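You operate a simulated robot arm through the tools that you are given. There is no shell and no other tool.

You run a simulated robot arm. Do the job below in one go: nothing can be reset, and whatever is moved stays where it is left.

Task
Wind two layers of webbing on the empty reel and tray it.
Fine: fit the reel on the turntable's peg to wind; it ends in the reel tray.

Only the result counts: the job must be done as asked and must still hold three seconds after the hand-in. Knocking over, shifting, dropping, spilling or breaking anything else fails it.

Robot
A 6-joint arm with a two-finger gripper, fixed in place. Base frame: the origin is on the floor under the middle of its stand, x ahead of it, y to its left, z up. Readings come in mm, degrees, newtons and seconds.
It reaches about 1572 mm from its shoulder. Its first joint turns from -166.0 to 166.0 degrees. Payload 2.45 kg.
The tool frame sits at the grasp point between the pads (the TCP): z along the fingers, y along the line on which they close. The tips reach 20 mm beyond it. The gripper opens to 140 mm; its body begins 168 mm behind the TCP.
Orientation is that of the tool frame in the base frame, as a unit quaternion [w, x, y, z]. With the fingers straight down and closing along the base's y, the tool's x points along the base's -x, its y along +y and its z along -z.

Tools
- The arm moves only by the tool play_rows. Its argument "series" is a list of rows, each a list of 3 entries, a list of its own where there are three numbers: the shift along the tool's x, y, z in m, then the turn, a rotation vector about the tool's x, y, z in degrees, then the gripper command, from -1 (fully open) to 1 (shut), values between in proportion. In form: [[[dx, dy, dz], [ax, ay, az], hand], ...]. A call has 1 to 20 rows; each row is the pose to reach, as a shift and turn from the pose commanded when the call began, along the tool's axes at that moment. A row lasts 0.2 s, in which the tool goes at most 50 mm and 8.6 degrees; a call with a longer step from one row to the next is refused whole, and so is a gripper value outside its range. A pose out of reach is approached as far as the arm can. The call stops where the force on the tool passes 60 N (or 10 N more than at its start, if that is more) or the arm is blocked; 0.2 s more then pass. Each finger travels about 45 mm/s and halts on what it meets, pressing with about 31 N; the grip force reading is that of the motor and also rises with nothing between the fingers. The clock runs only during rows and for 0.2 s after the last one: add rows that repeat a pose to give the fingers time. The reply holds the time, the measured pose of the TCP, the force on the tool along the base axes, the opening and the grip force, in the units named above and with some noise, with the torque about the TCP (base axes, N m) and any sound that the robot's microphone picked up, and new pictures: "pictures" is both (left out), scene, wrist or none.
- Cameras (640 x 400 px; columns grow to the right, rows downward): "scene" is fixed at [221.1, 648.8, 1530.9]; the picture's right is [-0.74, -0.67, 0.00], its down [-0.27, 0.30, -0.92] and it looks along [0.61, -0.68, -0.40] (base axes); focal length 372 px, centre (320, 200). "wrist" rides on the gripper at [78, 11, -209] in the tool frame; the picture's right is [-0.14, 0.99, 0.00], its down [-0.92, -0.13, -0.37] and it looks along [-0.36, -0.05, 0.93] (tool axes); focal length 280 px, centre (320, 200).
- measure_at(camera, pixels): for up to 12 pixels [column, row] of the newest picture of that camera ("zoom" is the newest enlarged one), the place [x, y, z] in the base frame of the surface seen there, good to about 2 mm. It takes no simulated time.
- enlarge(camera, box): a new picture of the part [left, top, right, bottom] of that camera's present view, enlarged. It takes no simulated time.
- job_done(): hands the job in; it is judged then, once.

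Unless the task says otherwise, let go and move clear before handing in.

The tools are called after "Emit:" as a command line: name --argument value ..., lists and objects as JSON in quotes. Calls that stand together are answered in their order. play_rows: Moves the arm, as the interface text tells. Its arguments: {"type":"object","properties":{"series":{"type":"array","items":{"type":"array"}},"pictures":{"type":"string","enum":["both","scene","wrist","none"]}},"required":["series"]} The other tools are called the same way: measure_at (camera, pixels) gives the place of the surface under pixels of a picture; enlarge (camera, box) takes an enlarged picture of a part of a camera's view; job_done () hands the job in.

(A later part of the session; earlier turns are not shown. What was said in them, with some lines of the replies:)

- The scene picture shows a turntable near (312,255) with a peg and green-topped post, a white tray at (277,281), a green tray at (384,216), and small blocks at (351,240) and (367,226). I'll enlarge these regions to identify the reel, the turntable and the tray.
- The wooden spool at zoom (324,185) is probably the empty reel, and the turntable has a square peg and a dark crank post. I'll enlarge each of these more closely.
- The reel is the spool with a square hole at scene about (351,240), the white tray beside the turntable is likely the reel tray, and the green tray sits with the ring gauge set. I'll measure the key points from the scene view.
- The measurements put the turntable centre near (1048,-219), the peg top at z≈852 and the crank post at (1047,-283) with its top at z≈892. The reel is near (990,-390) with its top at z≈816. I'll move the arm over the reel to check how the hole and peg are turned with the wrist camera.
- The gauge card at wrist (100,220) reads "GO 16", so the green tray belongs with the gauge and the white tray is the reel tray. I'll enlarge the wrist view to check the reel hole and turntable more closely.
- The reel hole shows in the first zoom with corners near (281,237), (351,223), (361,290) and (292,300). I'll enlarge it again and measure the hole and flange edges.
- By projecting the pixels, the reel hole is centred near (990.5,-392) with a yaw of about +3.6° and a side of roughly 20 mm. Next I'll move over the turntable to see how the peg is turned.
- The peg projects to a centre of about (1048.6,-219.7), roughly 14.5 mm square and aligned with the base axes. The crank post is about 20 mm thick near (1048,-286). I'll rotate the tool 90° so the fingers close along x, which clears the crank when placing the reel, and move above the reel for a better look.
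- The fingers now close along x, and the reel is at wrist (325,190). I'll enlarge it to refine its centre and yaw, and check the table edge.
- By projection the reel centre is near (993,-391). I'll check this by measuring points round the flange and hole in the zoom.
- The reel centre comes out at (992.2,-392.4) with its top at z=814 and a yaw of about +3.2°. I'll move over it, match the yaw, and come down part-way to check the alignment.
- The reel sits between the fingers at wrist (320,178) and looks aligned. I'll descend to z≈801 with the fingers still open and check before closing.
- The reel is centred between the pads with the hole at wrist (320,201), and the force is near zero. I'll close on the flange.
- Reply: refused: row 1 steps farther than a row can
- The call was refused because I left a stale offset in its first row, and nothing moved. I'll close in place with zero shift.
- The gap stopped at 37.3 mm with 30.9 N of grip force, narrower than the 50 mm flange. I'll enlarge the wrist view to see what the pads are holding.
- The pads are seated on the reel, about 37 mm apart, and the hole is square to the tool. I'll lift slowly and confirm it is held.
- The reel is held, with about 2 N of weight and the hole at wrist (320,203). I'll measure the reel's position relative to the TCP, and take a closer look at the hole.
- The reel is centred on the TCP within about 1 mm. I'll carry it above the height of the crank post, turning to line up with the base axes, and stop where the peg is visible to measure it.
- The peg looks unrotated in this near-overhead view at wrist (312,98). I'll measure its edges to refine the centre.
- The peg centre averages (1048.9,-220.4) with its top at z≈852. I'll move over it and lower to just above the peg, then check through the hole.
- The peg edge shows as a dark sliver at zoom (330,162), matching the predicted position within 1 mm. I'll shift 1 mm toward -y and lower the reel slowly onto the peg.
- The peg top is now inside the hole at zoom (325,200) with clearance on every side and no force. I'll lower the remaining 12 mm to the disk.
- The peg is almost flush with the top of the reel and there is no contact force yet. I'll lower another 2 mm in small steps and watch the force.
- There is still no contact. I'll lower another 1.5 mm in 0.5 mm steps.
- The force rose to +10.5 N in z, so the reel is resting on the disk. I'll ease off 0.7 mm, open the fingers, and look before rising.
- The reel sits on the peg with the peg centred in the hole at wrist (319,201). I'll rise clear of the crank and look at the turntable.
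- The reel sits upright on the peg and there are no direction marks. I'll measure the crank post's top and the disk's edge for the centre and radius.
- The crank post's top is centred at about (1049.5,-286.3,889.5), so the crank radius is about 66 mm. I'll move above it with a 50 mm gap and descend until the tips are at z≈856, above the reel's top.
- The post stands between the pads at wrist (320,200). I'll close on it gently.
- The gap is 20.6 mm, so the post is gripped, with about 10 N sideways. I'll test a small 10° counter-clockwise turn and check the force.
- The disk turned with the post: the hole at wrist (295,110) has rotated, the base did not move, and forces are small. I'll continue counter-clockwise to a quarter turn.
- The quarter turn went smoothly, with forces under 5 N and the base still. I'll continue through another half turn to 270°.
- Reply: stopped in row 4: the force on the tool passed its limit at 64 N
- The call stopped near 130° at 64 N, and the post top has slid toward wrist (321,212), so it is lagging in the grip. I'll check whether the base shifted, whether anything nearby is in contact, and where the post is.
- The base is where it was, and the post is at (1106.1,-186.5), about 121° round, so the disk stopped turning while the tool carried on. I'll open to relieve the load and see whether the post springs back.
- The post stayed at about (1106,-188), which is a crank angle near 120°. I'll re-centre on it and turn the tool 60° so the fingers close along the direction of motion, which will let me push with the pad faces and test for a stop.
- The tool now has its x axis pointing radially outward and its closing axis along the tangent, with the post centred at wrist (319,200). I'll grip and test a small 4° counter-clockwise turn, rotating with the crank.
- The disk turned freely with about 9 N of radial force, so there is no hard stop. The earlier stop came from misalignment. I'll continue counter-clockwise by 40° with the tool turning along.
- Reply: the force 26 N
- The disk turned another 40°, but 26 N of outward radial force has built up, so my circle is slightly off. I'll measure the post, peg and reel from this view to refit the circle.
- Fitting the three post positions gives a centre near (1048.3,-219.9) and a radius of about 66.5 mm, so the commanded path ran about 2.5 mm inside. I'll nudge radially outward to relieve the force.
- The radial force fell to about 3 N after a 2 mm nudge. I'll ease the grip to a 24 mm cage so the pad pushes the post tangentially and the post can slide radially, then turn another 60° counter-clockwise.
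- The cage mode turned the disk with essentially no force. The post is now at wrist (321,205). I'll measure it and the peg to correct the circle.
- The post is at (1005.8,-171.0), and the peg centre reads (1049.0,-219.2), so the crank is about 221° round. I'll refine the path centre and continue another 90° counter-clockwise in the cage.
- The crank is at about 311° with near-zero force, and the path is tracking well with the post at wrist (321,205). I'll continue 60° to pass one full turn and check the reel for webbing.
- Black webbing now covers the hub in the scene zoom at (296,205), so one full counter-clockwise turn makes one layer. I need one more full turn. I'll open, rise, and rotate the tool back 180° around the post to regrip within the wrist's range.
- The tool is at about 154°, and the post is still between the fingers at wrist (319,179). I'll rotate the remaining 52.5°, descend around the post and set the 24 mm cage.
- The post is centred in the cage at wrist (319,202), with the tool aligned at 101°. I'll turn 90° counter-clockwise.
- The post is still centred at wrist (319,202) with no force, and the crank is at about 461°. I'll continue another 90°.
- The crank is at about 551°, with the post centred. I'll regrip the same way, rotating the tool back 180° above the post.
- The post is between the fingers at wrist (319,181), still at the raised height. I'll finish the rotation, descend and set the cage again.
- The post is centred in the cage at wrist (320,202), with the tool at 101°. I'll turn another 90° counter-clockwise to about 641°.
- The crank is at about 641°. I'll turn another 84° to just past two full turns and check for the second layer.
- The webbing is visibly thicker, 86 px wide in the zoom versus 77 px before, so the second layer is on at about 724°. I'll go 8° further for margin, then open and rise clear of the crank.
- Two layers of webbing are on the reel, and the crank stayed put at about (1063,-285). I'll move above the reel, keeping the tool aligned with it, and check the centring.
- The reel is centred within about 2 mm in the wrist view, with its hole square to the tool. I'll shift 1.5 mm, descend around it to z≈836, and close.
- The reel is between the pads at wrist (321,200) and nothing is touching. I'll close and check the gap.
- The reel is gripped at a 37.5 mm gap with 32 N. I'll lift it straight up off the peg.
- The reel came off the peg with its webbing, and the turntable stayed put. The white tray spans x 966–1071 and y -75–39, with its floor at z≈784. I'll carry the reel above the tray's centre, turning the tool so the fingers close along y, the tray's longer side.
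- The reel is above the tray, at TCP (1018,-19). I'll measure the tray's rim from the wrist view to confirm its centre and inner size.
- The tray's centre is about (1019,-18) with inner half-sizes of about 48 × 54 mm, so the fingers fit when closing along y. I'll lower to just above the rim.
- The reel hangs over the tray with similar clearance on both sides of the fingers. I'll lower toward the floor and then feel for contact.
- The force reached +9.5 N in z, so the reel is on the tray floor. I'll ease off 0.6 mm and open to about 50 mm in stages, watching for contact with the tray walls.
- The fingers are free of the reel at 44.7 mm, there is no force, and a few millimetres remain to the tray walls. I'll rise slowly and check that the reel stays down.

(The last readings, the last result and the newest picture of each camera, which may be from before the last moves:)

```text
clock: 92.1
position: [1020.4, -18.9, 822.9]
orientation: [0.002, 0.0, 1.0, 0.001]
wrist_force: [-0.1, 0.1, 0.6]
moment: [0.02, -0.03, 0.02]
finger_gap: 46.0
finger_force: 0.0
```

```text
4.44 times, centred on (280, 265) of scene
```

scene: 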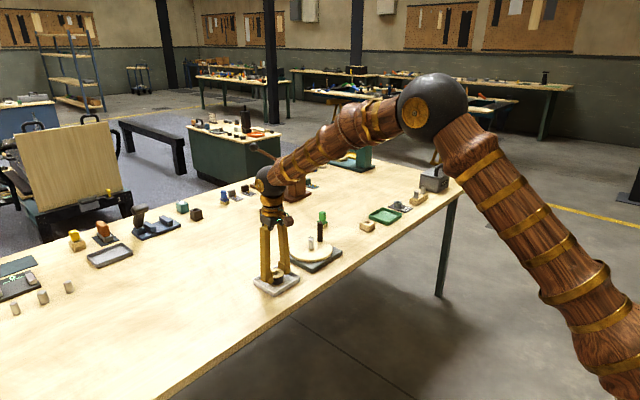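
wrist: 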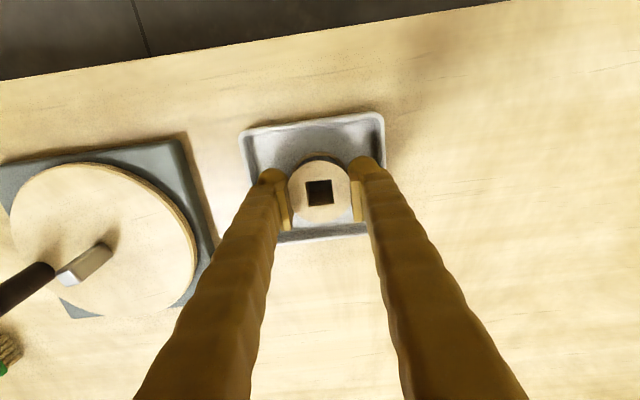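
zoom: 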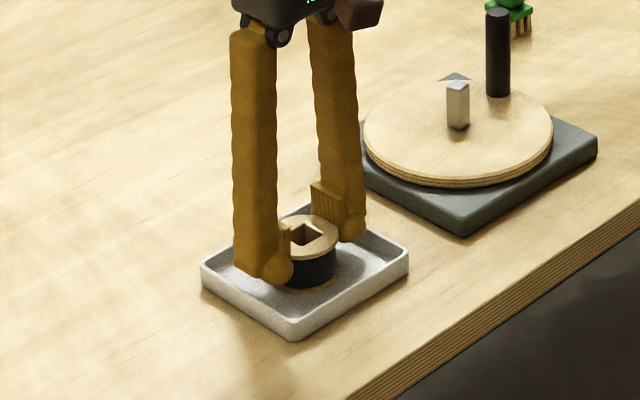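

The reel stays flat in the tray while the fingers rise. I'll continue up, clear of everything.

Emit:
play_rows --series '[[[0, 0, -0.02], [0, 0, 0], 0.3], [[0, 0, -0.05], [0, 0, 0], 0.2], [[0, 0, -0.09], [0, 0, 0], 0], [[0, 0, -0.13], [0, 0, 0], 0], [[0.03, 0, -0.16], [0, 0, 0], 0], [[0.07, 0, -0.18], [0, 0, 0], 0], [[0.11, 0, -0.19], [0, 0, 0], 0], [[0.14, 0, -0.19], [0, 0, 0], 0], [[0.14, 0, -0.19], [0, 0, 0], 0]]'

Emit:
enlarge --camera "scene" --box '[235, 205, 385, 310]'

Emit:
enlarge --camera "scene" --box '[245, 245, 315, 305]'

```text
clock: 94.1
position: [879.7, -19.6, 1013.4]
orientation: [0.002, 0.001, 1.0, 0.001]
wrist_force: [0.4, 0.3, -0.6]
moment: [0.02, 0.02, 0.0]
finger_gap: 69.8
finger_force: 0.0
```

scene: 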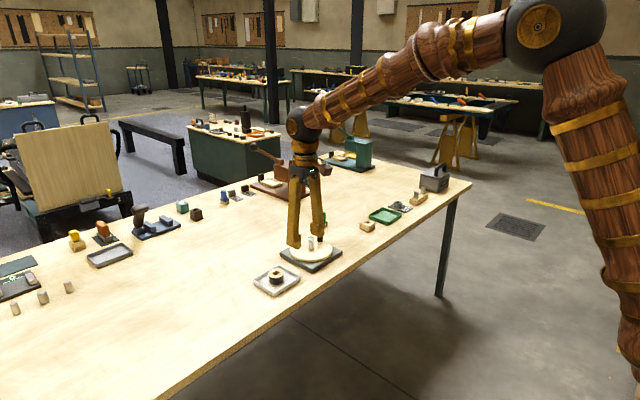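
wrist: 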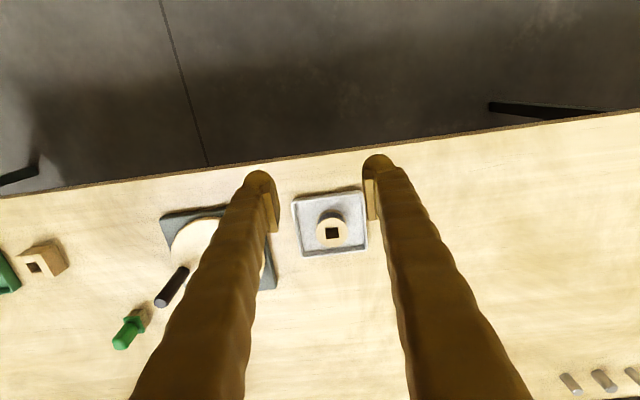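

```text
3.81 times, centred on (310, 258) of scene
```

zoom: 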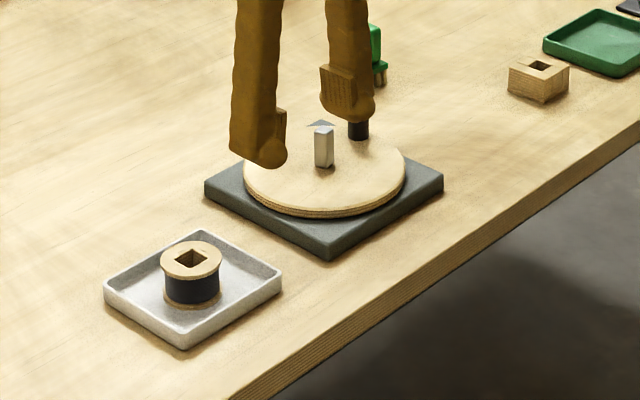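

```text
6.67 times, centred on (280, 275) of scene
```

zoom: 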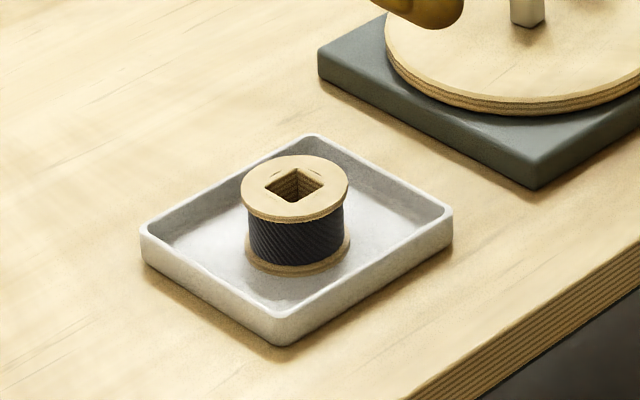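

The reel, with two layers of webbing, stands flat in the white tray at scene zoom (295,215). The turntable and the other objects are unmoved, and the arm is clear at z≈1013. I'm handing the job in.

Emit:
job_done

```text
The job is handed in.
```

I wound two layers of webbing on the reel and left it standing flat in the white tray beside the turntable. The job is handed in.

- **Winding:** I turned the crank just over two full turns counter-clockwise. The webbing first showed after the first turn and looked thicker after the second. I judged the two layers from the pictures, because nothing on the robot counts them.
- **Tray choice:** No tray is labelled. I took the white one as the reel tray because it sits next to the turntable; the green one is with the "GO 16" gauge.
- **Along the way:** My first grip on the crank slipped and the move stopped at 64 N. I regripped with the fingers in line with the crank's motion and saw no more slipping.
- **State at hand-in:** The last pictures showed the turntable, tray and other objects in place, and the arm was clear.
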